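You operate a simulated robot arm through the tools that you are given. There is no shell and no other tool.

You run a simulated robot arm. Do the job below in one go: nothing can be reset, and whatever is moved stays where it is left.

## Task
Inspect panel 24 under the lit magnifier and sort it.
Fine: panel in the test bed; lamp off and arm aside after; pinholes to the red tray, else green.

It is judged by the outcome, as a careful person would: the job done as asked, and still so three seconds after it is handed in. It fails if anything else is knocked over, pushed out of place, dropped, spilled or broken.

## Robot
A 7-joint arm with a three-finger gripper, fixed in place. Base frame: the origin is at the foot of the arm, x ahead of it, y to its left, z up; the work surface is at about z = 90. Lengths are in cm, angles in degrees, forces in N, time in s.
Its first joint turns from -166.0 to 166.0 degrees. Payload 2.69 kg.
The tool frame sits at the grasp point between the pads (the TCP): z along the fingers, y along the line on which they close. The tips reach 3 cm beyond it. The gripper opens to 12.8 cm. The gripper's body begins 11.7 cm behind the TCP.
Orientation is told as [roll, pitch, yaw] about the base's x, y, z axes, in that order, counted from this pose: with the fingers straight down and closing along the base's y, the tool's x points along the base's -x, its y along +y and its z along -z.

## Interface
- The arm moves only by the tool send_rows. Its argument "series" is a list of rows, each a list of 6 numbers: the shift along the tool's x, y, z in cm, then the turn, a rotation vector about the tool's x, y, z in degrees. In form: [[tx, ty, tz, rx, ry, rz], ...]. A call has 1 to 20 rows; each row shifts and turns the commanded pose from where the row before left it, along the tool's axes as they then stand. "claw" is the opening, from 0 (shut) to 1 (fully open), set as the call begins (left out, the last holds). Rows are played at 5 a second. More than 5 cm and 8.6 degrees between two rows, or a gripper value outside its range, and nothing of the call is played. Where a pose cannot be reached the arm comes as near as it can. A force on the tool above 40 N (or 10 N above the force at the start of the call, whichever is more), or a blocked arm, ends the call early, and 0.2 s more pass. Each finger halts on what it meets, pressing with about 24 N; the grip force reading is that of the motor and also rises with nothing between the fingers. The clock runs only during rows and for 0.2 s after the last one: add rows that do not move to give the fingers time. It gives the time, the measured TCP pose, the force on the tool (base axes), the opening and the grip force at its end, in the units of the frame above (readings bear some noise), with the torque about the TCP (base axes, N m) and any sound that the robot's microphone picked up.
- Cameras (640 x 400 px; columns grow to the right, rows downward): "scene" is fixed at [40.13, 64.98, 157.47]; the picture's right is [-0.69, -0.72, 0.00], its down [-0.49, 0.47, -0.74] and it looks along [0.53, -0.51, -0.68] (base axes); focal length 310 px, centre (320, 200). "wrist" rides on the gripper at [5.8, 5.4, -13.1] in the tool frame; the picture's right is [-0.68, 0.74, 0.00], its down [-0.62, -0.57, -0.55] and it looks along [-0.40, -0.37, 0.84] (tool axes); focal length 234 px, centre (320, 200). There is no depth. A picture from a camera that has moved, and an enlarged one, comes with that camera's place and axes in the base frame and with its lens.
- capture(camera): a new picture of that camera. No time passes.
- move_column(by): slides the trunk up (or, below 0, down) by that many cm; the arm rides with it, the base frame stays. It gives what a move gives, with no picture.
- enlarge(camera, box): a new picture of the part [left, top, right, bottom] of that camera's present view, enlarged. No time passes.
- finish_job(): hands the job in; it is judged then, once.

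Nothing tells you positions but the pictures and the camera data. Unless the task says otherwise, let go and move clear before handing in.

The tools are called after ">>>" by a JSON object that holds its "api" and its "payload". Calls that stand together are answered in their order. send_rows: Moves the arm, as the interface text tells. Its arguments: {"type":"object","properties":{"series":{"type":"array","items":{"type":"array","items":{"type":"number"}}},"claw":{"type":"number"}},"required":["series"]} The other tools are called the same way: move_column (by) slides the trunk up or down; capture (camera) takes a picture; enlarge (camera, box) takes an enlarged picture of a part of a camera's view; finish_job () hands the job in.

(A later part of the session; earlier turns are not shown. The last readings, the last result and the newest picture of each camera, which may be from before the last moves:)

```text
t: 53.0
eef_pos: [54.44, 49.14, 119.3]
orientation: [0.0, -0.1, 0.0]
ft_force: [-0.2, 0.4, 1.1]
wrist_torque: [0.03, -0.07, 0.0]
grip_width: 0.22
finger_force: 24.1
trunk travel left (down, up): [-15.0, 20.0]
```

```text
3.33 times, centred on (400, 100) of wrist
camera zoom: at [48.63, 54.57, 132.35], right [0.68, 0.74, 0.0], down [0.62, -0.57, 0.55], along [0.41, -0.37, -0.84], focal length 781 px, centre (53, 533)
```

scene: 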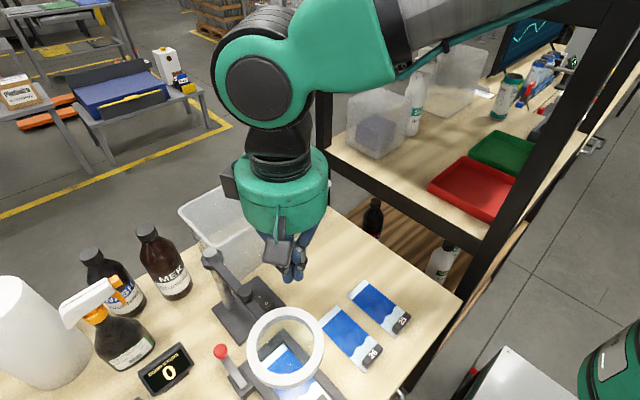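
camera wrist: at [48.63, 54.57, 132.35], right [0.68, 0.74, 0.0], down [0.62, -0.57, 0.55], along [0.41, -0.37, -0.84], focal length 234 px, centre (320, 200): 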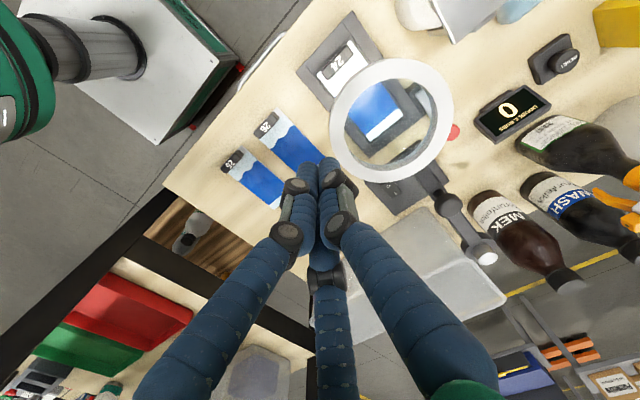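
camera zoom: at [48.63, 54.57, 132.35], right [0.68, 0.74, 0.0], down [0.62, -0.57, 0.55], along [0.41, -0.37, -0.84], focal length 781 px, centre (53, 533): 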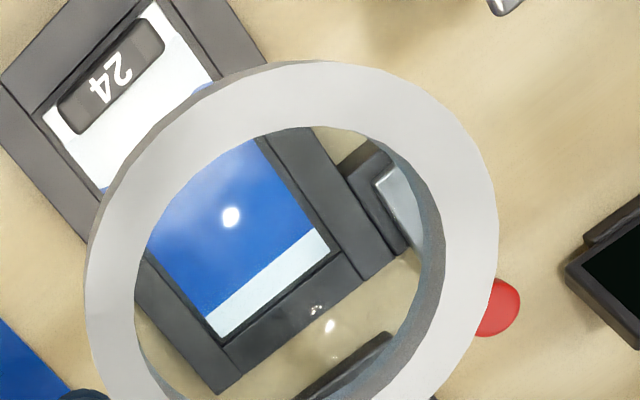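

>>> {"api": "enlarge", "payload": {"camera": "wrist", "box": [360, 70, 405, 115]}}

>>> {"api": "send_rows", "payload": {"series": [[-3, -3.2, 0, 0, 0, 0], [-3, -3.2, 0, 0, 0, 0], [0, 0, 0, 0, 0, 0]]}}

>>> {"api": "capture", "payload": {"camera": "wrist"}}

>>> {"api": "enlarge", "payload": {"camera": "wrist", "box": [330, 0, 450, 110]}}

```text
8.89 times, centred on (382, 92) of wrist
camera zoom: at [48.63, 54.57, 132.35], right [0.68, 0.74, 0.0], down [0.62, -0.57, 0.55], along [0.41, -0.37, -0.84], focal length 2082 px, centre (-236, 1156)
```

zoom: 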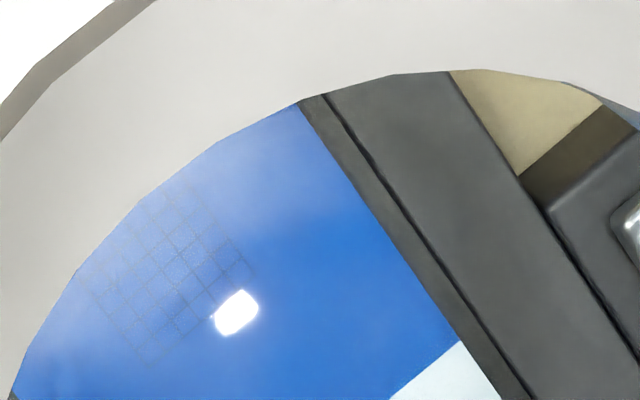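

```text
t: 53.8
eef_pos: [60.45, 42.58, 119.55]
orientation: [0.0, -0.1, 0.0]
ft_force: [0.1, -0.7, 0.6]
wrist_torque: [0.09, 0.05, 0.01]
grip_width: 0.22
finger_force: 24.1
trunk travel left (down, up): [-15.0, 20.0]
```

```text
taken
camera wrist: at [54.72, 48.08, 132.47], right [0.68, 0.74, 0.0], down [0.62, -0.57, 0.55], along [0.4, -0.37, -0.84], focal length 234 px, centre (320, 200)
```

wrist: 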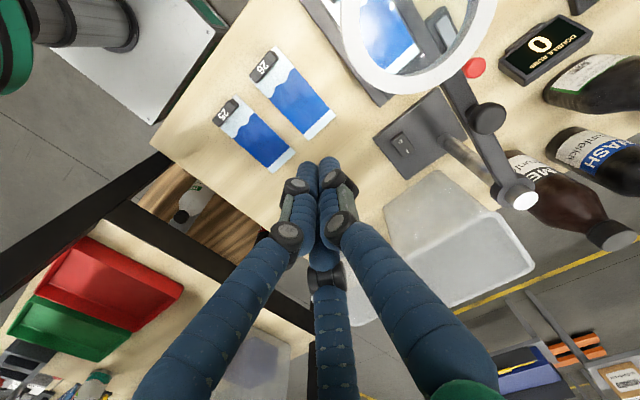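

```text
3.64 times, centred on (390, 55) of wrist
camera zoom: at [54.72, 48.08, 132.47], right [0.68, 0.74, 0.0], down [0.62, -0.57, 0.55], along [0.4, -0.37, -0.84], focal length 852 px, centre (66, 727)
```

zoom: 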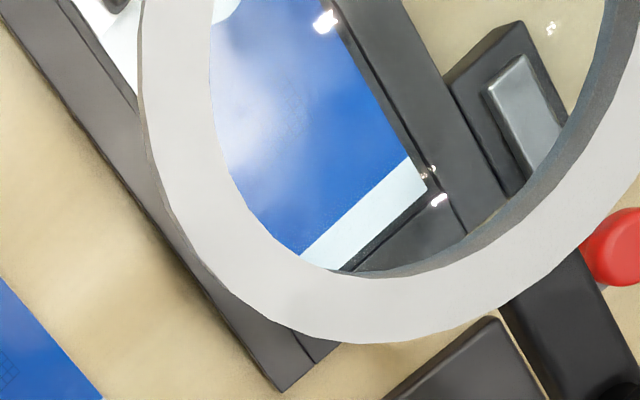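

>>> {"api": "enlarge", "payload": {"camera": "wrist", "box": [366, 0, 416, 45]}}

>>> {"api": "enlarge", "payload": {"camera": "wrist", "box": [370, 8, 395, 33]}}

>>> {"api": "enlarge", "payload": {"camera": "wrist", "box": [372, 30, 410, 70]}}

```text
8.89 times, centred on (391, 22) of wrist
camera zoom: at [54.72, 48.08, 132.47], right [0.68, 0.74, 0.0], down [0.62, -0.57, 0.55], along [0.4, -0.37, -0.84], focal length 2082 px, centre (-311, 1778)
```

zoom: 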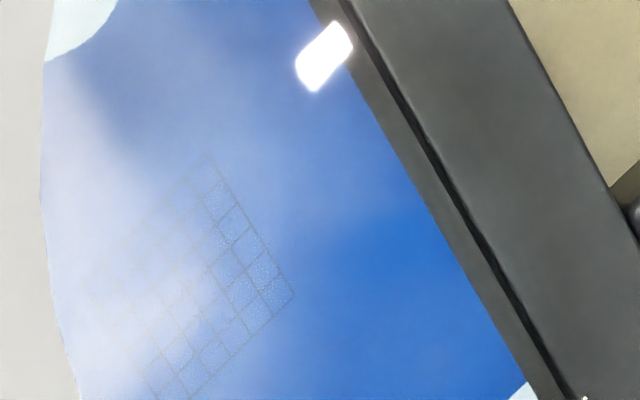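

```text
16.00 times, centred on (382, 20) of wrist
camera zoom: at [54.72, 48.08, 132.47], right [0.68, 0.74, 0.0], down [0.62, -0.57, 0.55], along [0.4, -0.37, -0.84], focal length 3747 px, centre (-680, 3072)
```

zoom: 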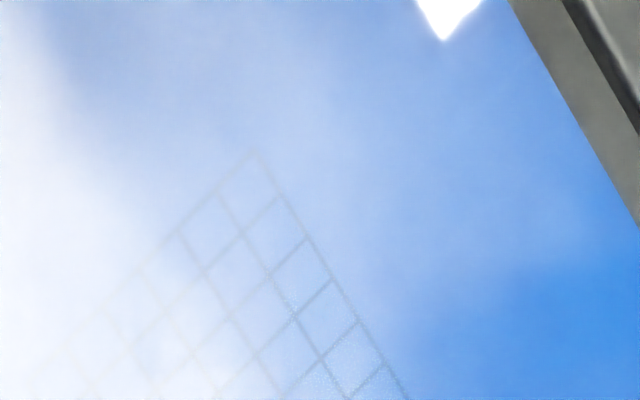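

```text
10.00 times, centred on (391, 50) of wrist
camera zoom: at [54.72, 48.08, 132.47], right [0.68, 0.74, 0.0], down [0.62, -0.57, 0.55], along [0.4, -0.37, -0.84], focal length 2342 px, centre (-390, 1700)
```

zoom: 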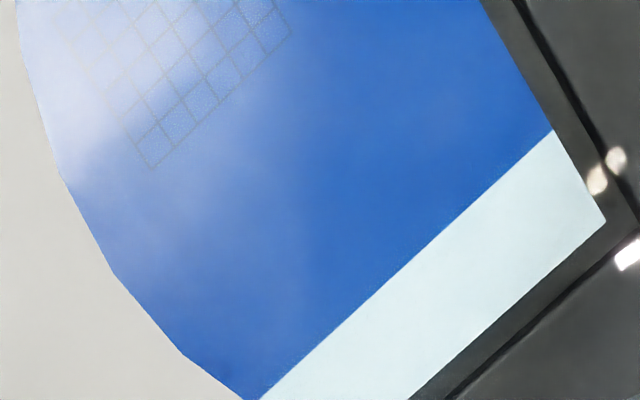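

The grid cells show a fine speckle; I'll zoom further on the least glared cells.

>>> {"api": "enlarge", "payload": {"camera": "wrist", "box": [376, 26, 390, 40]}}

>>> {"api": "enlarge", "payload": {"camera": "wrist", "box": [380, 16, 394, 30]}}

>>> {"api": "enlarge", "payload": {"camera": "scene", "box": [325, 315, 365, 350]}}

```text
16.00 times, centred on (383, 33) of wrist
camera zoom: at [54.72, 48.08, 132.47], right [0.68, 0.74, 0.0], down [0.62, -0.57, 0.55], along [0.4, -0.37, -0.84], focal length 3747 px, centre (-688, 2872)
```

zoom: 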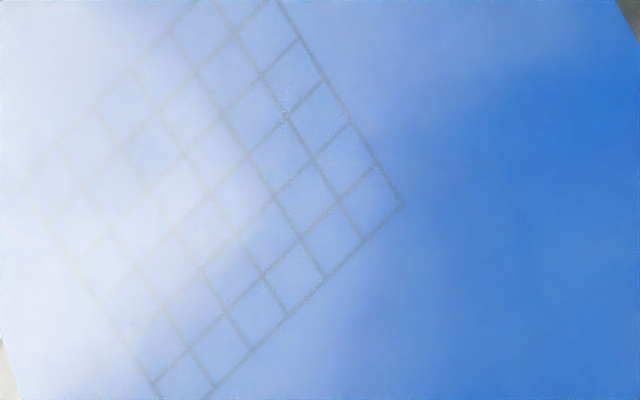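

```text
16.00 times, centred on (387, 23) of wrist
camera zoom: at [54.72, 48.08, 132.47], right [0.68, 0.74, 0.0], down [0.62, -0.57, 0.55], along [0.4, -0.37, -0.84], focal length 3747 px, centre (-752, 3032)
```

zoom: 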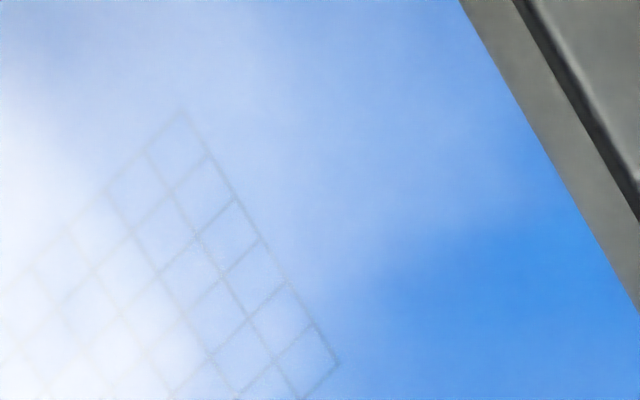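

```text
11.43 times, centred on (345, 332) of scene
camera zoom: at [40.13, 64.98, 157.47], right [-0.69, -0.72, 0.0], down [-0.49, 0.47, -0.74], along [0.53, -0.51, -0.68], focal length 3549 px, centre (34, -1314)
```

zoom: 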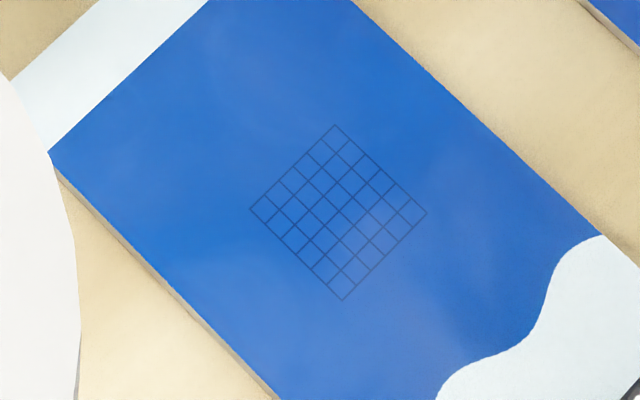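

So far I see an even grid and no dots, but parts of the coating are still glared. I'll survey it from several sides, first from the −x side at full zoom.

>>> {"api": "send_rows", "payload": {"series": [[2.7, 4.5, 0, 0, 0, 0], [2.8, 4.5, 0, 0, 0, 0], [0, 0, 0, 0, 0, 0]]}}

>>> {"api": "capture", "payload": {"camera": "wrist"}}

>>> {"api": "enlarge", "payload": {"camera": "wrist", "box": [310, 60, 400, 140]}}

```text
refused: row 1 steps farther than a row can; nothing moved
```

```text
taken
camera wrist: at [54.72, 48.08, 132.47], right [0.68, 0.74, 0.0], down [0.62, -0.57, 0.55], along [0.4, -0.37, -0.84], focal length 234 px, centre (320, 200)
```

wrist: 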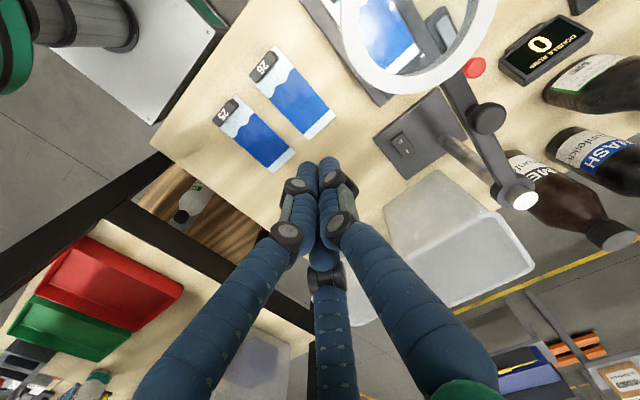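

```text
5.00 times, centred on (355, 100) of wrist
camera zoom: at [54.72, 48.08, 132.47], right [0.68, 0.74, 0.0], down [0.62, -0.57, 0.55], along [0.4, -0.37, -0.84], focal length 1171 px, centre (145, 700)
```

zoom: 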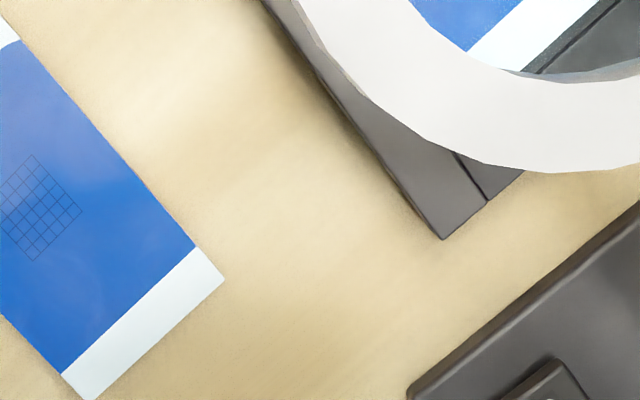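

>>> {"api": "send_rows", "payload": {"series": [[1, 4.1, 0, 0, 0, 0], [1, 4.1, 0, 0, 0, 0], [1, 4.1, 0, 0, 0, 0], [0, 0, 0, 0, 0, 0]]}}

>>> {"api": "capture", "payload": {"camera": "wrist"}}

>>> {"api": "enlarge", "payload": {"camera": "wrist", "box": [250, 40, 390, 160]}}

```text
t: 54.8
eef_pos: [57.44, 55.38, 119.42]
orientation: [0.0, -0.1, 0.1]
ft_force: [-0.1, 0.7, 0.2]
wrist_torque: [-0.1, -0.02, -0.01]
grip_width: 0.21
finger_force: 24.9
trunk travel left (down, up): [-15.0, 20.0]
```

```text
taken
camera wrist: at [51.62, 60.7, 132.39], right [0.68, 0.74, 0.0], down [0.62, -0.57, 0.55], along [0.4, -0.37, -0.84], focal length 234 px, centre (320, 200)
```

wrist: 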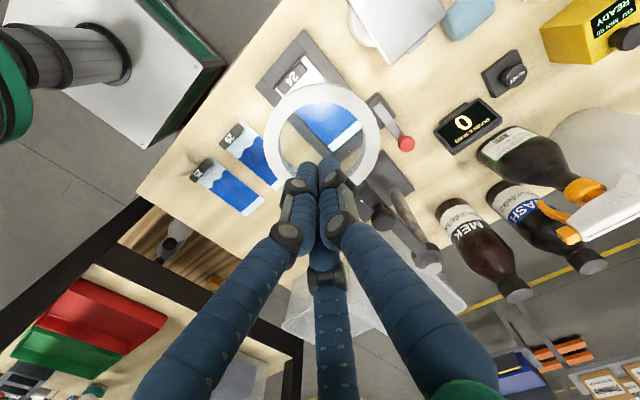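

```text
3.33 times, centred on (320, 100) of wrist
camera zoom: at [51.62, 60.7, 132.39], right [0.68, 0.74, 0.0], down [0.62, -0.57, 0.55], along [0.4, -0.37, -0.84], focal length 781 px, centre (320, 533)
```

zoom: 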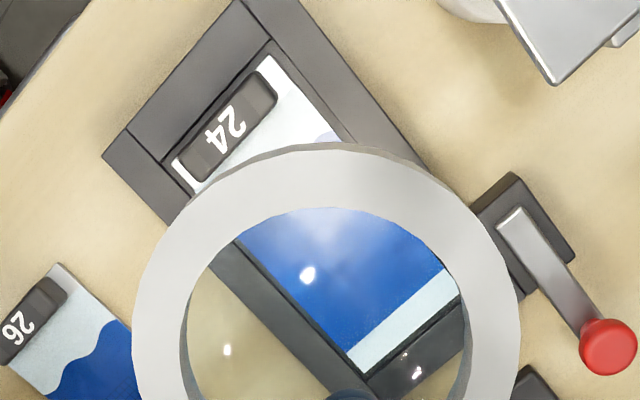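

>>> {"api": "enlarge", "payload": {"camera": "wrist", "box": [296, 98, 326, 128]}}

>>> {"api": "enlarge", "payload": {"camera": "wrist", "box": [320, 98, 350, 128]}}

>>> {"api": "enlarge", "payload": {"camera": "wrist", "box": [310, 118, 340, 148]}}

```text
13.33 times, centred on (311, 113) of wrist
camera zoom: at [51.62, 60.7, 132.39], right [0.68, 0.74, 0.0], down [0.62, -0.57, 0.55], along [0.4, -0.37, -0.84], focal length 3122 px, centre (440, 1360)
```

zoom: 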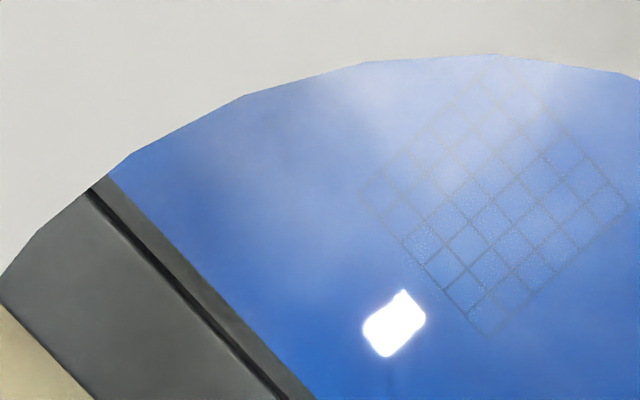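

```text
13.33 times, centred on (335, 113) of wrist
camera zoom: at [51.62, 60.7, 132.39], right [0.68, 0.74, 0.0], down [0.62, -0.57, 0.55], along [0.4, -0.37, -0.84], focal length 3122 px, centre (120, 1360)
```

zoom: 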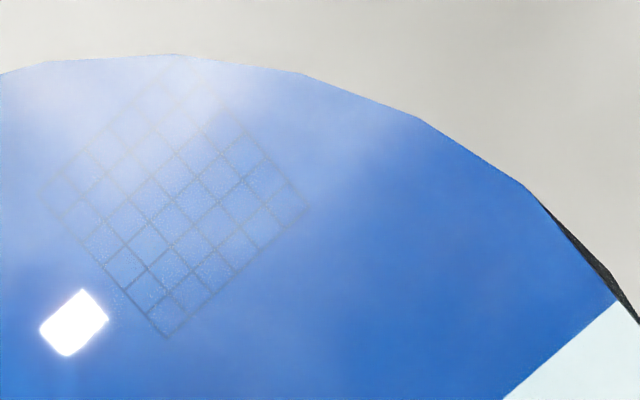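

```text
13.33 times, centred on (325, 133) of wrist
camera zoom: at [51.62, 60.7, 132.39], right [0.68, 0.74, 0.0], down [0.62, -0.57, 0.55], along [0.4, -0.37, -0.84], focal length 3122 px, centre (253, 1093)
```

zoom: 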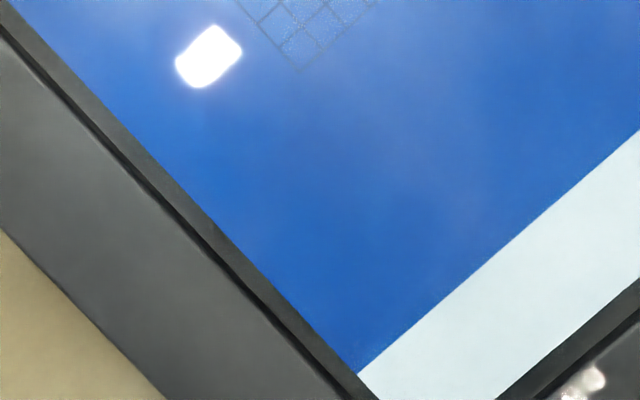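

The far half and the grid look clean. To see the near half I'll turn the hand in place so the camera looks from the +x side.

>>> {"api": "send_rows", "payload": {"series": [[0, 0, 0, 0, 0, 8.2], [0, 0, 0, 0, 0, 8.2], [0, 0, 0, 0, 0, 8.2], [0, 0, 0, 0, 0, 8.2], [0, 0, 0, 0, 0, 8.2], [0, 0, 0, 0, 0, 8.2], [0, 0, 0, 0, 0, 8.2], [0, 0, 0, 0, 0, 8.2], [0, 0, 0, 0, 0, 8.2], [0, 0, 0, 0, 0, 8.2], [0, 0, 0, 0, 0, 8.0], [0, 0, 0, 0, 0, 0]]}}

>>> {"api": "capture", "payload": {"camera": "wrist"}}

>>> {"api": "capture", "payload": {"camera": "scene"}}

>>> {"api": "enlarge", "payload": {"camera": "wrist", "box": [250, 40, 390, 160]}}

```text
t: 57.4
eef_pos: [57.57, 55.28, 119.3]
orientation: [0.0, -0.1, -90.0]
ft_force: [-0.1, 0.0, 0.1]
wrist_torque: [0.03, 0.0, 0.02]
grip_width: 0.21
finger_force: 24.4
trunk travel left (down, up): [-15.0, 20.0]
```

```text
taken
camera wrist: at [62.99, 61.12, 132.42], right [0.74, -0.68, 0.0], down [-0.57, -0.62, 0.55], along [-0.37, -0.4, -0.84], focal length 234 px, centre (320, 200)
```

wrist: 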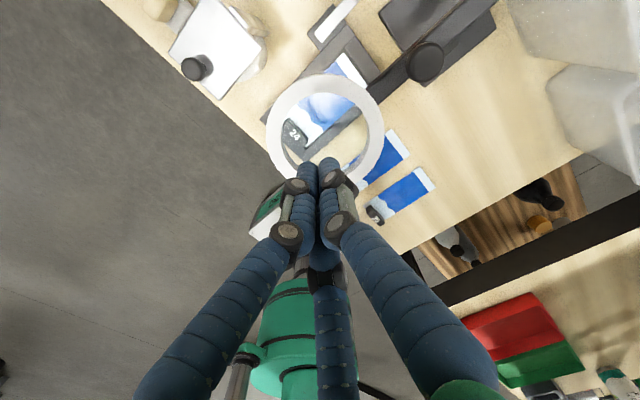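

```text
taken
```

scene: 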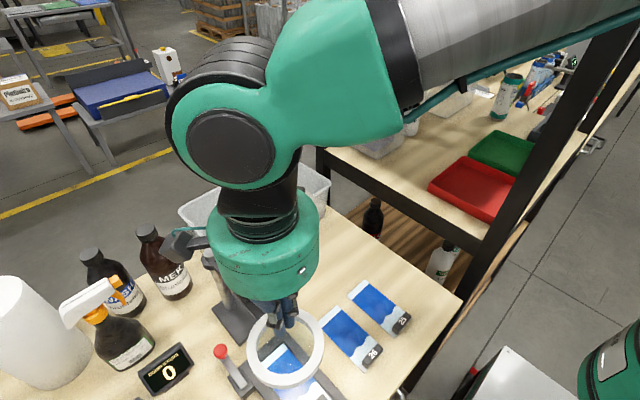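

```text
3.33 times, centred on (320, 100) of wrist
camera zoom: at [62.99, 61.12, 132.42], right [0.74, -0.68, 0.0], down [-0.57, -0.62, 0.55], along [-0.37, -0.4, -0.84], focal length 781 px, centre (320, 533)
```

zoom: 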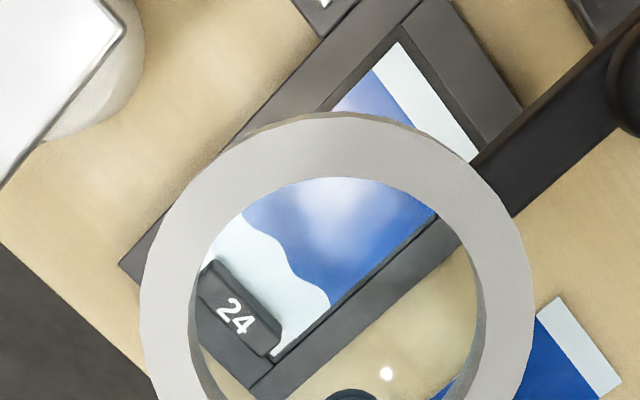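

>>> {"api": "enlarge", "payload": {"camera": "wrist", "box": [300, 88, 330, 118]}}

>>> {"api": "enlarge", "payload": {"camera": "wrist", "box": [318, 88, 348, 118]}}

>>> {"api": "enlarge", "payload": {"camera": "wrist", "box": [308, 102, 338, 132]}}

```text
13.33 times, centred on (315, 103) of wrist
camera zoom: at [62.99, 61.12, 132.42], right [0.74, -0.68, 0.0], down [-0.57, -0.62, 0.55], along [-0.37, -0.4, -0.84], focal length 3122 px, centre (387, 1493)
```

zoom: 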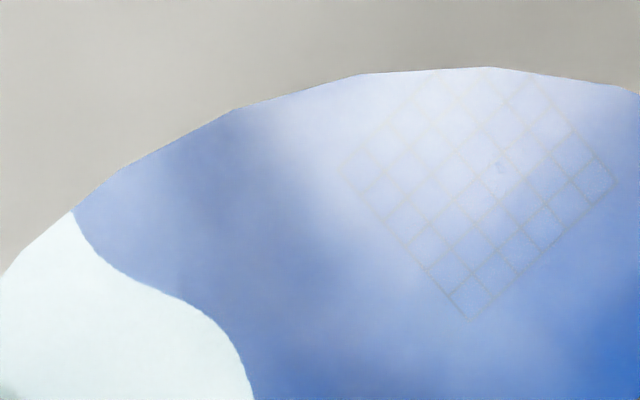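

```text
13.33 times, centred on (333, 103) of wrist
camera zoom: at [62.99, 61.12, 132.42], right [0.74, -0.68, 0.0], down [-0.57, -0.62, 0.55], along [-0.37, -0.4, -0.84], focal length 3122 px, centre (147, 1493)
```

zoom: 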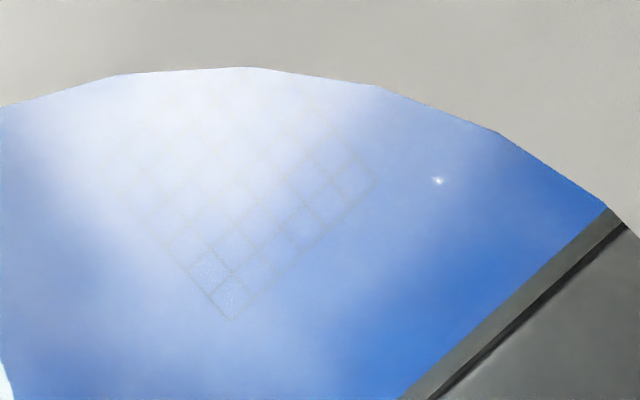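

```text
13.33 times, centred on (323, 117) of wrist
camera zoom: at [62.99, 61.12, 132.42], right [0.74, -0.68, 0.0], down [-0.57, -0.62, 0.55], along [-0.37, -0.4, -0.84], focal length 3122 px, centre (280, 1307)
```

zoom: 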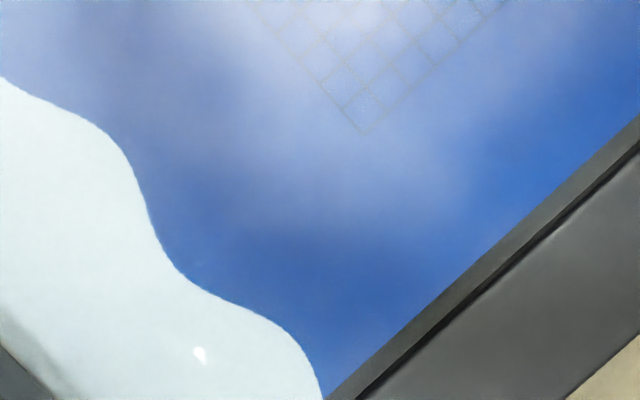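

>>> {"api": "enlarge", "payload": {"camera": "scene", "box": [264, 340, 310, 380]}}

>>> {"api": "enlarge", "payload": {"camera": "scene", "box": [270, 355, 300, 380]}}

>>> {"api": "enlarge", "payload": {"camera": "wrist", "box": [317, 90, 332, 105]}}

```text
10.00 times, centred on (287, 360) of scene
camera zoom: at [40.13, 64.98, 157.47], right [-0.69, -0.72, 0.0], down [-0.49, 0.47, -0.74], along [0.53, -0.51, -0.68], focal length 3105 px, centre (650, -1400)
```

zoom: 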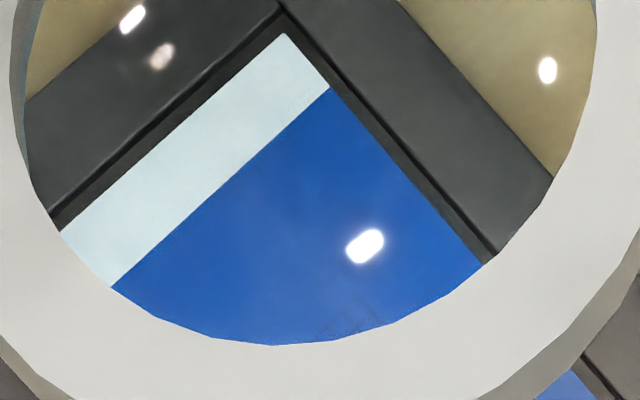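

```text
16.00 times, centred on (285, 368) of scene
camera zoom: at [40.13, 64.98, 157.47], right [-0.69, -0.72, 0.0], down [-0.49, 0.47, -0.74], along [0.53, -0.51, -0.68], focal length 4968 px, centre (880, -2480)
```

zoom: 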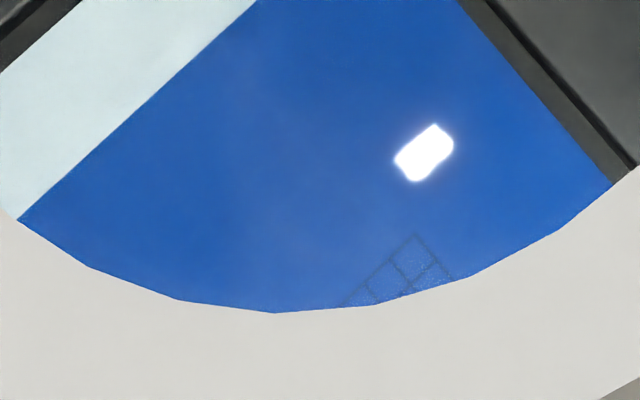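

```text
16.00 times, centred on (324, 98) of wrist
camera zoom: at [62.99, 61.12, 132.42], right [0.74, -0.68, 0.0], down [-0.57, -0.62, 0.55], along [-0.37, -0.4, -0.84], focal length 3747 px, centre (248, 1840)
```

zoom: 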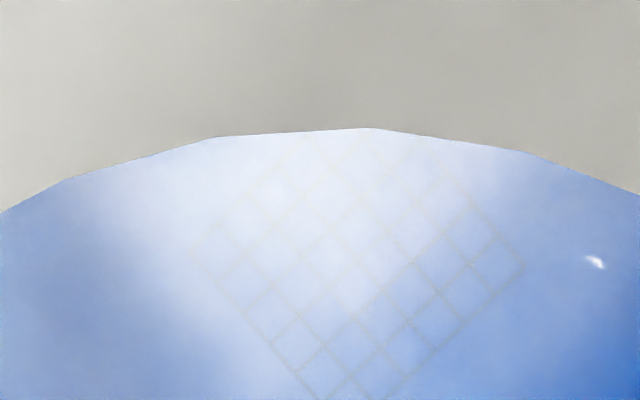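

>>> {"api": "enlarge", "payload": {"camera": "wrist", "box": [372, 140, 402, 170]}}

>>> {"api": "enlarge", "payload": {"camera": "wrist", "box": [390, 170, 420, 200]}}

>>> {"api": "enlarge", "payload": {"camera": "scene", "box": [335, 320, 360, 345]}}

```text
13.33 times, centred on (387, 155) of wrist
camera zoom: at [62.99, 61.12, 132.42], right [0.74, -0.68, 0.0], down [-0.57, -0.62, 0.55], along [-0.37, -0.4, -0.84], focal length 3122 px, centre (-573, 800)
```

zoom: 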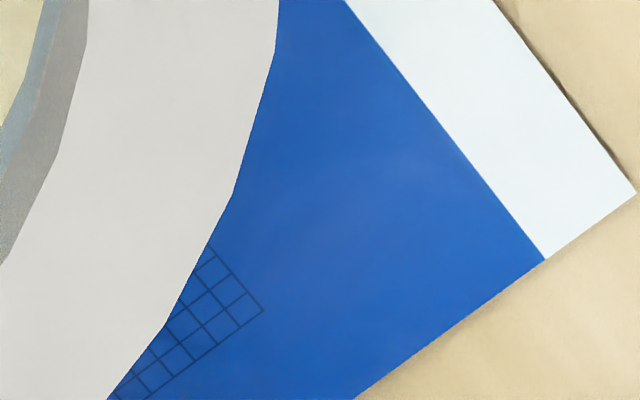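

```text
13.33 times, centred on (405, 185) of wrist
camera zoom: at [62.99, 61.12, 132.42], right [0.74, -0.68, 0.0], down [-0.57, -0.62, 0.55], along [-0.37, -0.4, -0.84], focal length 3122 px, centre (-813, 400)
```

zoom: 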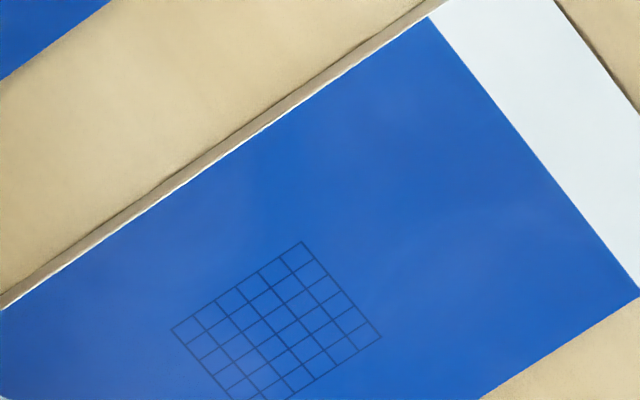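

```text
16.00 times, centred on (348, 332) of scene
camera zoom: at [40.13, 64.98, 157.47], right [-0.69, -0.72, 0.0], down [-0.49, 0.47, -0.74], along [0.53, -0.51, -0.68], focal length 4968 px, centre (-120, -1920)
```

zoom: 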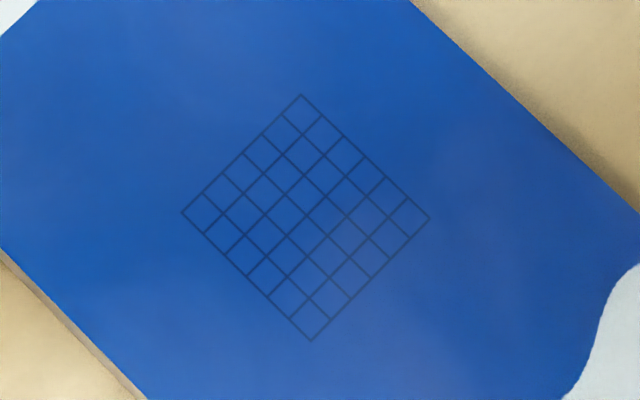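

Through the lens I find no dots so far, but I want views with less glare. I'll go higher and further off-axis so the lamp's reflection falls outside the viewed area.

>>> {"api": "send_rows", "payload": {"series": [[0.48, 0.34, -4.14, 0, 0, 0], [0.48, 0.34, -4.14, 0, 0, 0], [0.48, 0.34, -4.14, 0, 0, 0], [0.48, 0.34, -4.14, 0, 0, 0], [0.48, 0.34, -4.14, 0, 0, 0], [0, 0, 0, 0, 0, 0]]}}

>>> {"api": "capture", "payload": {"camera": "wrist"}}

>>> {"api": "enlarge", "payload": {"camera": "wrist", "box": [280, 60, 360, 130]}}

```text
t: 58.8
eef_pos: [58.94, 57.7, 140.17]
orientation: [0.0, 0.1, -90.0]
ft_force: [0.0, -0.4, 0.4]
wrist_torque: [-0.02, -0.01, 0.01]
grip_width: 0.22
finger_force: 24.0
trunk travel left (down, up): [-15.0, 20.0]
```

```text
taken
camera wrist: at [64.4, 63.52, 153.17], right [0.74, -0.68, 0.0], down [-0.57, -0.62, 0.55], along [-0.37, -0.4, -0.84], focal length 234 px, centre (320, 200)
```

wrist: 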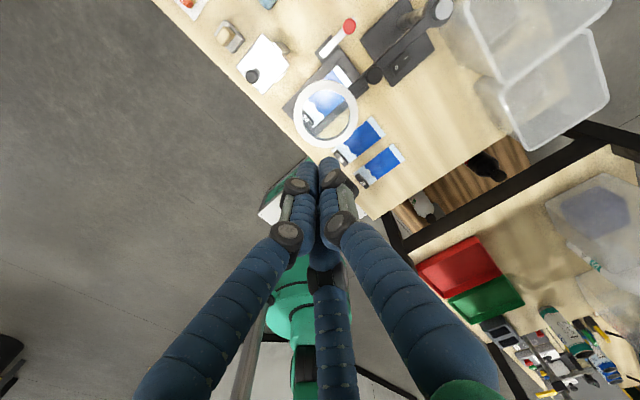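

```text
5.71 times, centred on (320, 95) of wrist
camera zoom: at [64.4, 63.52, 153.17], right [0.74, -0.68, 0.0], down [-0.57, -0.62, 0.55], along [-0.37, -0.4, -0.84], focal length 1338 px, centre (320, 800)
```

zoom: 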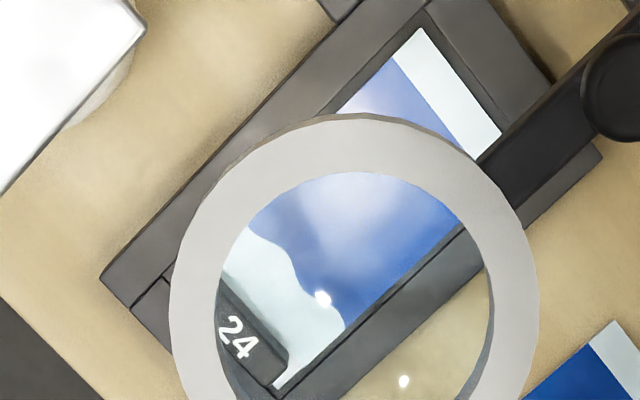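

>>> {"api": "enlarge", "payload": {"camera": "wrist", "box": [306, 78, 326, 98]}}

>>> {"api": "enlarge", "payload": {"camera": "wrist", "box": [318, 80, 338, 100]}}

>>> {"api": "enlarge", "payload": {"camera": "wrist", "box": [312, 92, 332, 112]}}

```text
16.00 times, centred on (316, 88) of wrist
camera zoom: at [64.4, 63.52, 153.17], right [0.74, -0.68, 0.0], down [-0.57, -0.62, 0.55], along [-0.37, -0.4, -0.84], focal length 3747 px, centre (384, 1992)
```

zoom: 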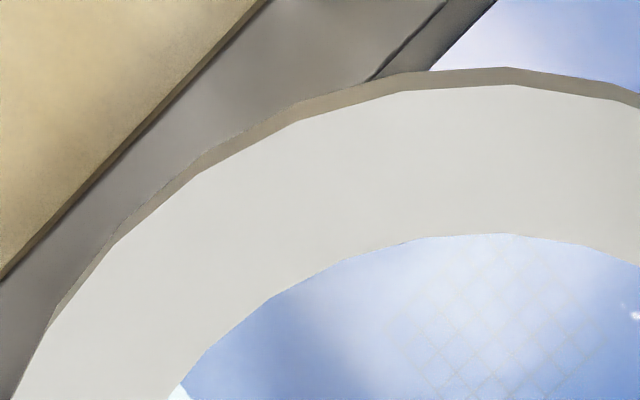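

```text
16.00 times, centred on (328, 90) of wrist
camera zoom: at [64.4, 63.52, 153.17], right [0.74, -0.68, 0.0], down [-0.57, -0.62, 0.55], along [-0.37, -0.4, -0.84], focal length 3747 px, centre (192, 1960)
```

zoom: 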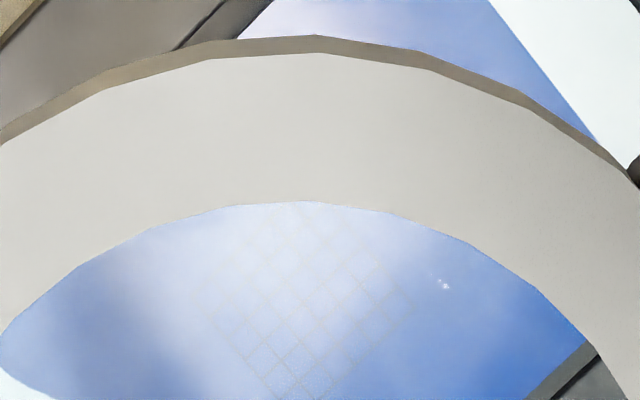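

```text
16.00 times, centred on (322, 102) of wrist
camera zoom: at [64.4, 63.52, 153.17], right [0.74, -0.68, 0.0], down [-0.57, -0.62, 0.55], along [-0.37, -0.4, -0.84], focal length 3747 px, centre (288, 1768)
```

zoom: 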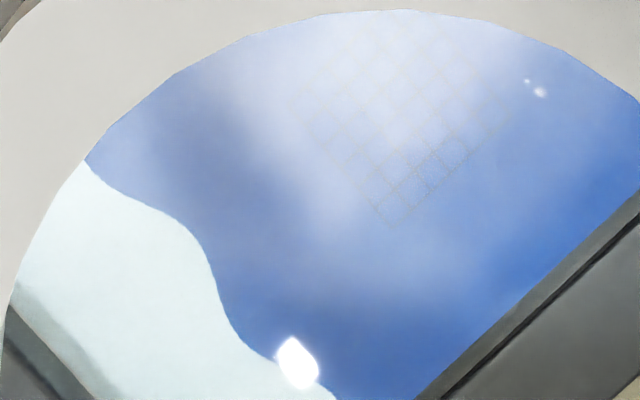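

>>> {"api": "send_rows", "payload": {"series": [[0, 0, 0, 0, 0, -8.2], [0, 0, 0, 0, 0, -8.2], [0, 0, 0, 0, 0, -8.2], [0, 0, 0, 0, 0, -8.2], [0, 0, 0, 0, 0, -8.2], [0, 0, 0, 0, 0, -8.2], [0, 0, 0, 0, 0, -8.2], [0, 0, 0, 0, 0, -8.2], [0, 0, 0, 0, 0, -8.2], [0, 0, 0, 0, 0, -8.2], [0, 0, 0, 0, 0, -8.0], [2.6, 0, 0, 0, 0, 0], [2.6, 0, 0, 0, 0, 0], [0, 0, 0, 0, 0, 0]]}}

>>> {"api": "capture", "payload": {"camera": "wrist"}}

>>> {"api": "enlarge", "payload": {"camera": "wrist", "box": [280, 60, 360, 130]}}

```text
t: 61.8
eef_pos: [54.1, 57.62, 140.22]
orientation: [-0.1, -0.1, 0.0]
ft_force: [-0.4, 0.1, 0.2]
wrist_torque: [-0.01, -0.01, 0.0]
grip_width: 0.2
finger_force: 24.2
trunk travel left (down, up): [-15.0, 20.0]
```

```text
taken
camera wrist: at [48.28, 63.0, 153.2], right [0.68, 0.74, 0.0], down [0.62, -0.56, 0.55], along [0.4, -0.37, -0.84], focal length 234 px, centre (320, 200)
```

wrist: 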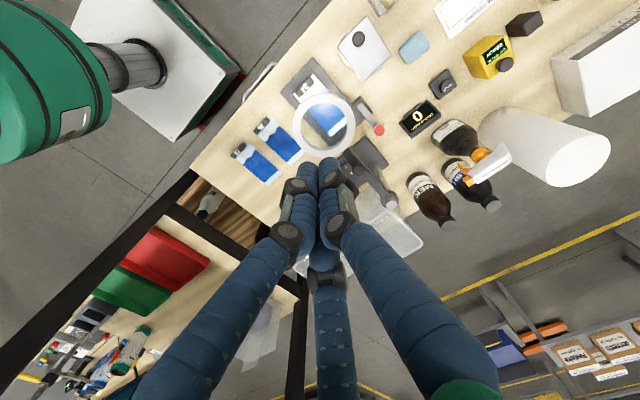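

```text
5.71 times, centred on (320, 95) of wrist
camera zoom: at [48.28, 63.0, 153.2], right [0.68, 0.74, 0.0], down [0.62, -0.56, 0.55], along [0.4, -0.37, -0.84], focal length 1338 px, centre (320, 800)
```

zoom: 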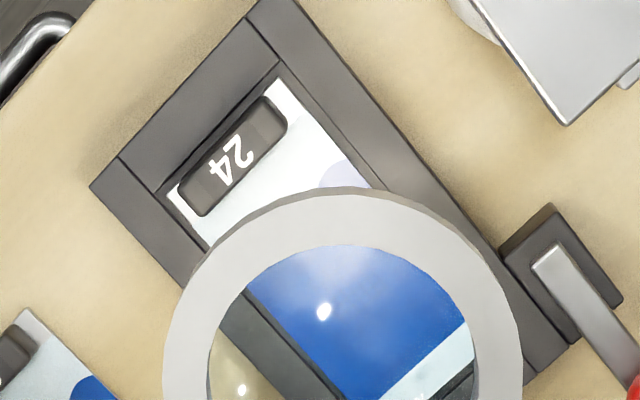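

>>> {"api": "enlarge", "payload": {"camera": "wrist", "box": [310, 100, 330, 120]}}

>>> {"api": "enlarge", "payload": {"camera": "wrist", "box": [322, 100, 342, 120]}}

>>> {"api": "enlarge", "payload": {"camera": "wrist", "box": [318, 110, 338, 130]}}

>>> {"api": "enlarge", "payload": {"camera": "scene", "box": [240, 300, 340, 400]}}

```text
16.00 times, centred on (320, 110) of wrist
camera zoom: at [48.28, 63.0, 153.2], right [0.68, 0.74, 0.0], down [0.62, -0.56, 0.55], along [0.4, -0.37, -0.84], focal length 3747 px, centre (320, 1640)
```

zoom: 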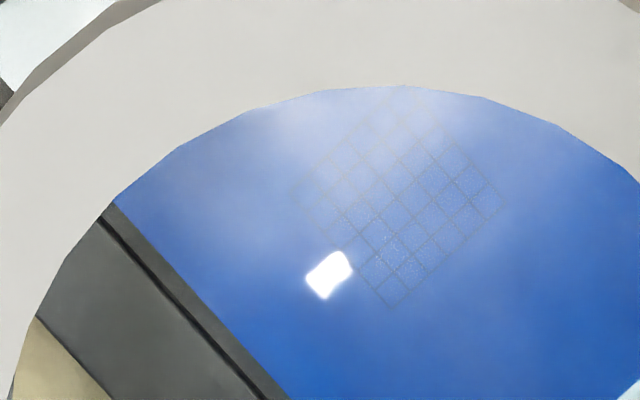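

```text
16.00 times, centred on (332, 110) of wrist
camera zoom: at [48.28, 63.0, 153.2], right [0.68, 0.74, 0.0], down [0.62, -0.56, 0.55], along [0.4, -0.37, -0.84], focal length 3747 px, centre (128, 1640)
```

zoom: 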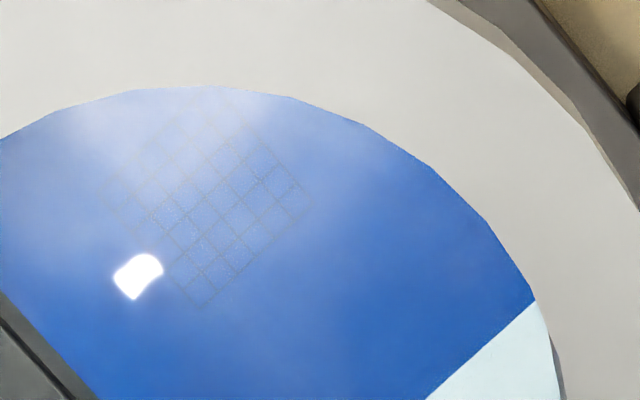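

```text
16.00 times, centred on (328, 120) of wrist
camera zoom: at [48.28, 63.0, 153.2], right [0.68, 0.74, 0.0], down [0.62, -0.56, 0.55], along [0.4, -0.37, -0.84], focal length 3747 px, centre (192, 1480)
```

zoom: 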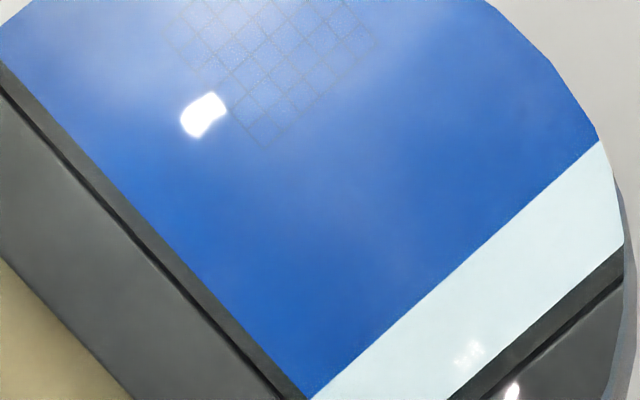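

```text
4.00 times, centred on (290, 350) of scene
camera zoom: at [40.13, 64.98, 157.47], right [-0.69, -0.72, 0.0], down [-0.49, 0.47, -0.74], along [0.53, -0.51, -0.68], focal length 1242 px, centre (440, -400)
```

zoom: 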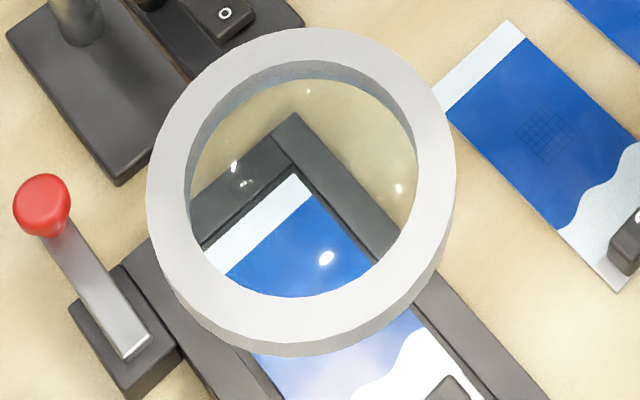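

The coating looks uniform from both sides. For one more view free of glare I'll cage the knob again and turn the lens a few degrees so that the fixed scene camera looks at the grid through it.

>>> {"api": "send_rows", "payload": {"series": [[-3.4, -0.65, 1, 0, 0, 0], [-3.4, -0.65, 2, 0, 0, 0], [-3.4, -0.65, 2, 0, 0, 0], [-3.4, -0.65, 3, 0, 0, 0], [0, 0, 4, 0, 0, 0], [0, 0, 4, 0, 0, 0], [0, 0, 4, 0, 0, 0], [0, 0, 0, 0, 0, 0]], "claw": 0.39}}

>>> {"api": "enlarge", "payload": {"camera": "wrist", "box": [200, 60, 420, 240]}}

```text
t: 63.6
eef_pos: [67.77, 54.71, 120.14]
orientation: [0.0, 0.0, 0.1]
ft_force: [-0.5, -0.5, -0.9]
wrist_torque: [0.01, 0.01, -0.01]
grip_width: 4.97
finger_force: 0.0
trunk travel left (down, up): [-15.0, 20.0]
```

```text
2.22 times, centred on (310, 150) of wrist
camera zoom: at [61.92, 60.1, 133.14], right [0.68, 0.74, 0.0], down [0.62, -0.57, 0.55], along [0.4, -0.37, -0.84], focal length 520 px, centre (342, 311)
```

zoom: 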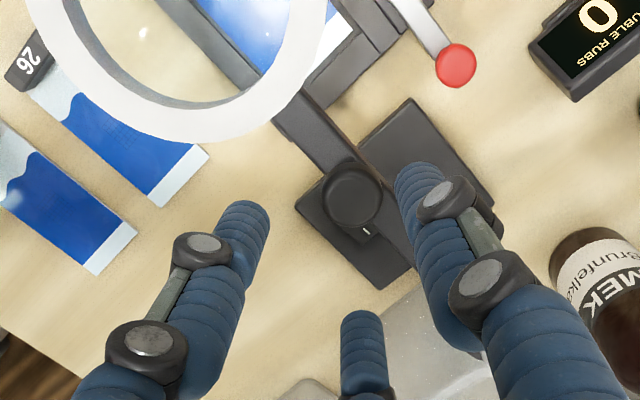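

>>> {"api": "send_rows", "payload": {"series": [[0, 0.45, 1.6, 0, 0, 0], [0, 0, 1.5, 0, 0, 0], [0, 0, 1.2, 0, 0, 0], [0, 0, 1.2, 0, 0, 0], [0, 0, 1.0, 0, 0, 0], [0, 0, 0, 0, 0, 0]]}}

>>> {"api": "send_rows", "payload": {"series": [[0, 0, 0, 0, 0, 0], [0, 0, 0, 0, 0, 0], [-0.016, 0.628, 0, 0, 0, 3], [-0.016, 0.628, 0, 0, 0, 3], [-0.016, 0.628, 0, 0, 0, 3], [0, 0, 0, 0, 0, 0]], "claw": 0.27}}

>>> {"api": "capture", "payload": {"camera": "scene"}}

>>> {"api": "enlarge", "payload": {"camera": "scene", "box": [235, 310, 325, 400]}}

```text
t: 65.0
eef_pos: [67.74, 55.44, 113.68]
orientation: [0.0, -0.1, 0.0]
ft_force: [-0.4, 0.7, -0.4]
wrist_torque: [0.01, -0.01, 0.01]
grip_width: 4.97
finger_force: 0.0
trunk travel left (down, up): [-15.0, 20.0]
```

```text
t: 66.4
eef_pos: [67.96, 57.39, 113.8]
orientation: [0.0, 0.0, -9.0]
ft_force: [-0.6, -0.1, -0.4]
wrist_torque: [-0.02, -0.01, 0.01]
grip_width: 3.46
finger_force: 0.0
trunk travel left (down, up): [-15.0, 20.0]
```

```text
taken
```

scene: 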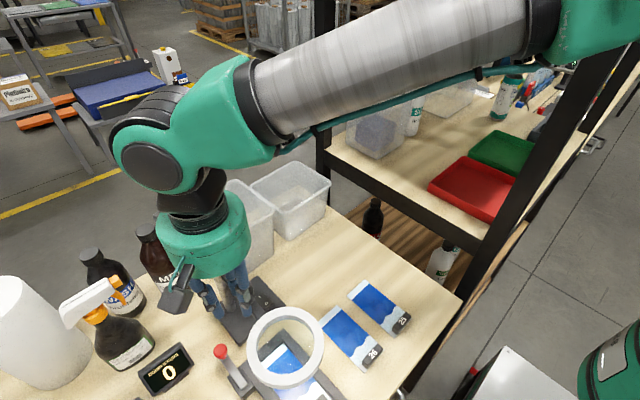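

```text
4.44 times, centred on (280, 355) of scene
camera zoom: at [40.13, 64.98, 157.47], right [-0.69, -0.72, 0.0], down [-0.49, 0.47, -0.74], along [0.53, -0.51, -0.68], focal length 1380 px, centre (498, -489)
```

zoom: 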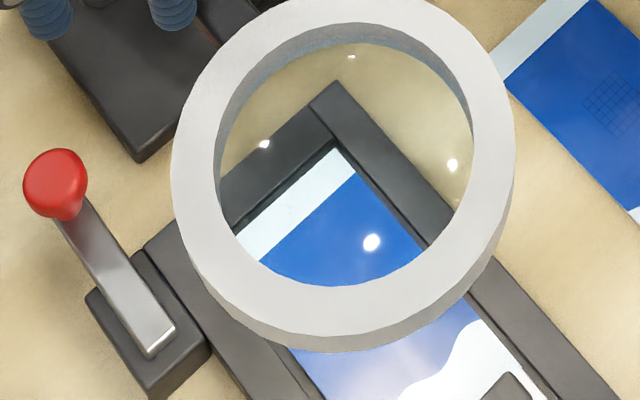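

>>> {"api": "capture", "payload": {"camera": "wrist"}}

>>> {"api": "enlarge", "payload": {"camera": "scene", "box": [170, 240, 290, 340]}}

```text
taken
camera wrist: at [63.09, 63.69, 126.68], right [0.78, 0.62, 0.0], down [0.52, -0.66, 0.55], along [0.34, -0.43, -0.84], focal length 234 px, centre (320, 200)
```

wrist: 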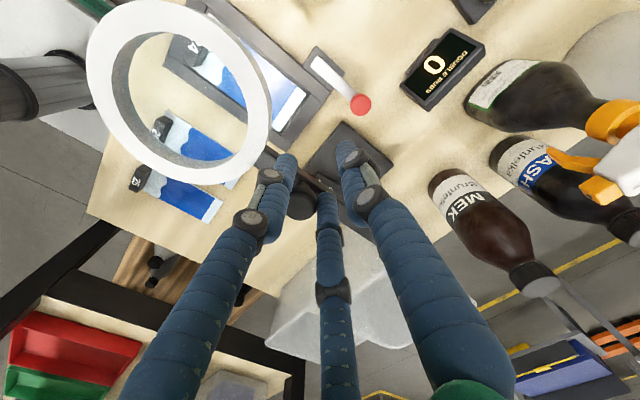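

```text
4.00 times, centred on (230, 290) of scene
camera zoom: at [40.13, 64.98, 157.47], right [-0.69, -0.72, 0.0], down [-0.49, 0.47, -0.74], along [0.53, -0.51, -0.68], focal length 1242 px, centre (680, -160)
```

zoom: 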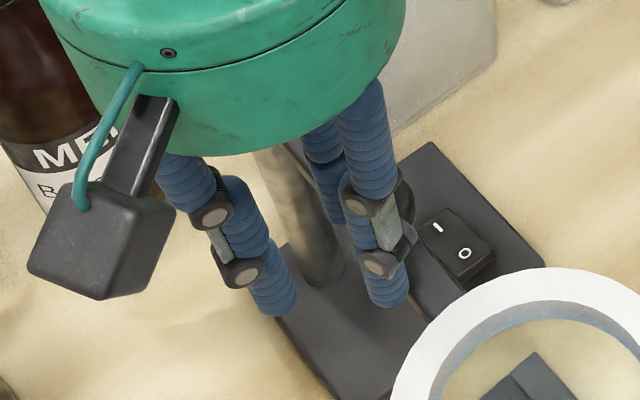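

The knob slipped through the gap between the paired fingers, so the lens didn't move. I'll open slightly, go back over the knob and grip it properly this time.

>>> {"api": "send_rows", "payload": {"series": [[0, 0, 0, 0, 0, 0], [0, 0, 0, 0, 0, 0], [-0.016, -0.628, 0, 0, 0, -3], [-0.016, -0.628, 0, 0, 0, -3], [-0.016, -0.628, 0, 0, 0, -3], [0, 0, 0, 0, 0, 0]], "claw": 0.36}}

>>> {"api": "enlarge", "payload": {"camera": "wrist", "box": [200, 60, 420, 240]}}

>>> {"api": "enlarge", "payload": {"camera": "scene", "box": [170, 240, 290, 340]}}

```text
t: 67.8
eef_pos: [67.7, 55.48, 113.62]
orientation: [0.0, -0.1, 0.1]
ft_force: [0.5, 0.0, 0.1]
wrist_torque: [-0.03, 0.02, -0.02]
grip_width: 4.63
finger_force: 0.0
trunk travel left (down, up): [-15.0, 20.0]
```

```text
2.22 times, centred on (310, 150) of wrist
camera zoom: at [61.91, 60.88, 126.67], right [0.68, 0.74, 0.0], down [0.62, -0.56, 0.55], along [0.4, -0.37, -0.84], focal length 520 px, centre (342, 311)
```

zoom: 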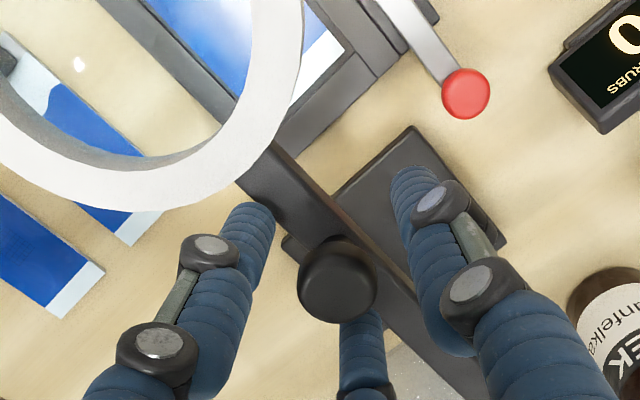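

```text
4.00 times, centred on (230, 290) of scene
camera zoom: at [40.13, 64.98, 157.47], right [-0.69, -0.72, 0.0], down [-0.49, 0.47, -0.74], along [0.53, -0.51, -0.68], focal length 1242 px, centre (680, -160)
```

zoom: 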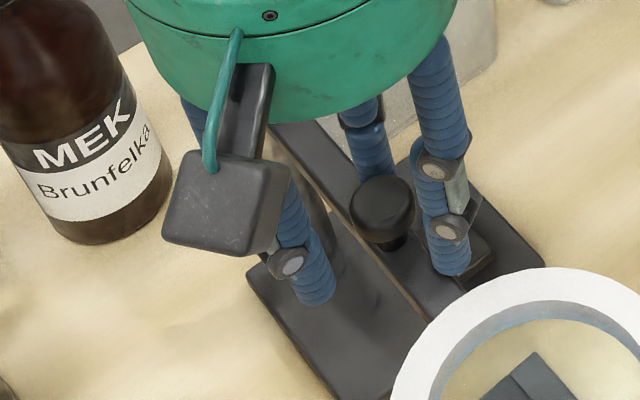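

The knob is back among the three fingers. I'll grip it and rotate a few degrees, watching the force.

>>> {"api": "send_rows", "payload": {"series": [[0, 0, 0, 0, 0, 0], [0, 0, 0, 0, 0, 0], [0, 0, 0, 0, 0, 0]], "claw": 0.0}}

>>> {"api": "send_rows", "payload": {"series": [[-0.016, 0.628, 0, 0, 0, 3], [-0.016, 0.628, 0, 0, 0, 3], [-0.016, 0.628, 0, 0, 0, 3], [0, 0, 0, 0, 0, 0]]}}

>>> {"api": "enlarge", "payload": {"camera": "scene", "box": [235, 310, 325, 400]}}

>>> {"api": "enlarge", "payload": {"camera": "wrist", "box": [200, 60, 420, 240]}}

```text
t: 68.6
eef_pos: [67.98, 55.27, 113.62]
orientation: [0.0, -0.1, 0.1]
ft_force: [28.1, -16.8, -1.8]
wrist_torque: [-0.37, -0.61, 0.2]
grip_width: 2.74
finger_force: 24.2
trunk travel left (down, up): [-15.0, 20.0]
```

```text
t: 69.0
eef_pos: [67.87, 55.43, 113.58]
orientation: [-0.2, 0.0, -2.0]
ft_force: [6.8, -8.5, -1.3]
wrist_torque: [-0.65, -0.05, 0.01]
grip_width: 2.8
finger_force: 23.9
trunk travel left (down, up): [-15.0, 20.0]
stopped in row 1: the force on the tool passed its limit at 46 N (the readings are from after the stop); the commanded pose is now the measured one
```

```text
4.44 times, centred on (280, 355) of scene
camera zoom: at [40.13, 64.98, 157.47], right [-0.69, -0.72, 0.0], down [-0.49, 0.47, -0.74], along [0.53, -0.51, -0.68], focal length 1380 px, centre (498, -489)
```

zoom: 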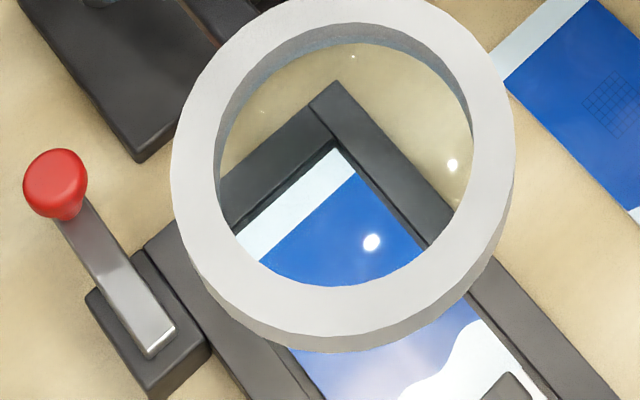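

```text
2.22 times, centred on (310, 150) of wrist
camera zoom: at [62.39, 61.01, 126.63], right [0.7, 0.71, 0.0], down [0.6, -0.58, 0.55], along [0.39, -0.39, -0.83], focal length 520 px, centre (342, 311)
```

zoom: 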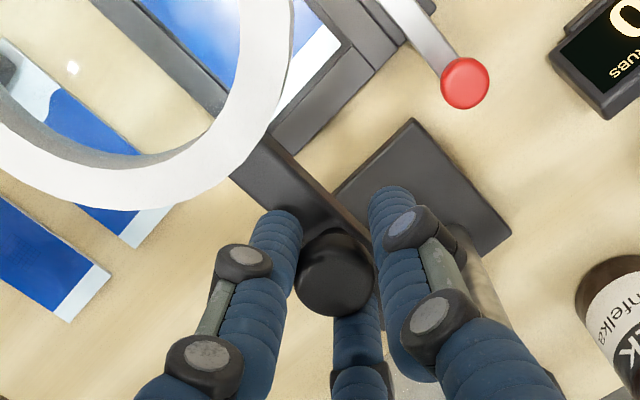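

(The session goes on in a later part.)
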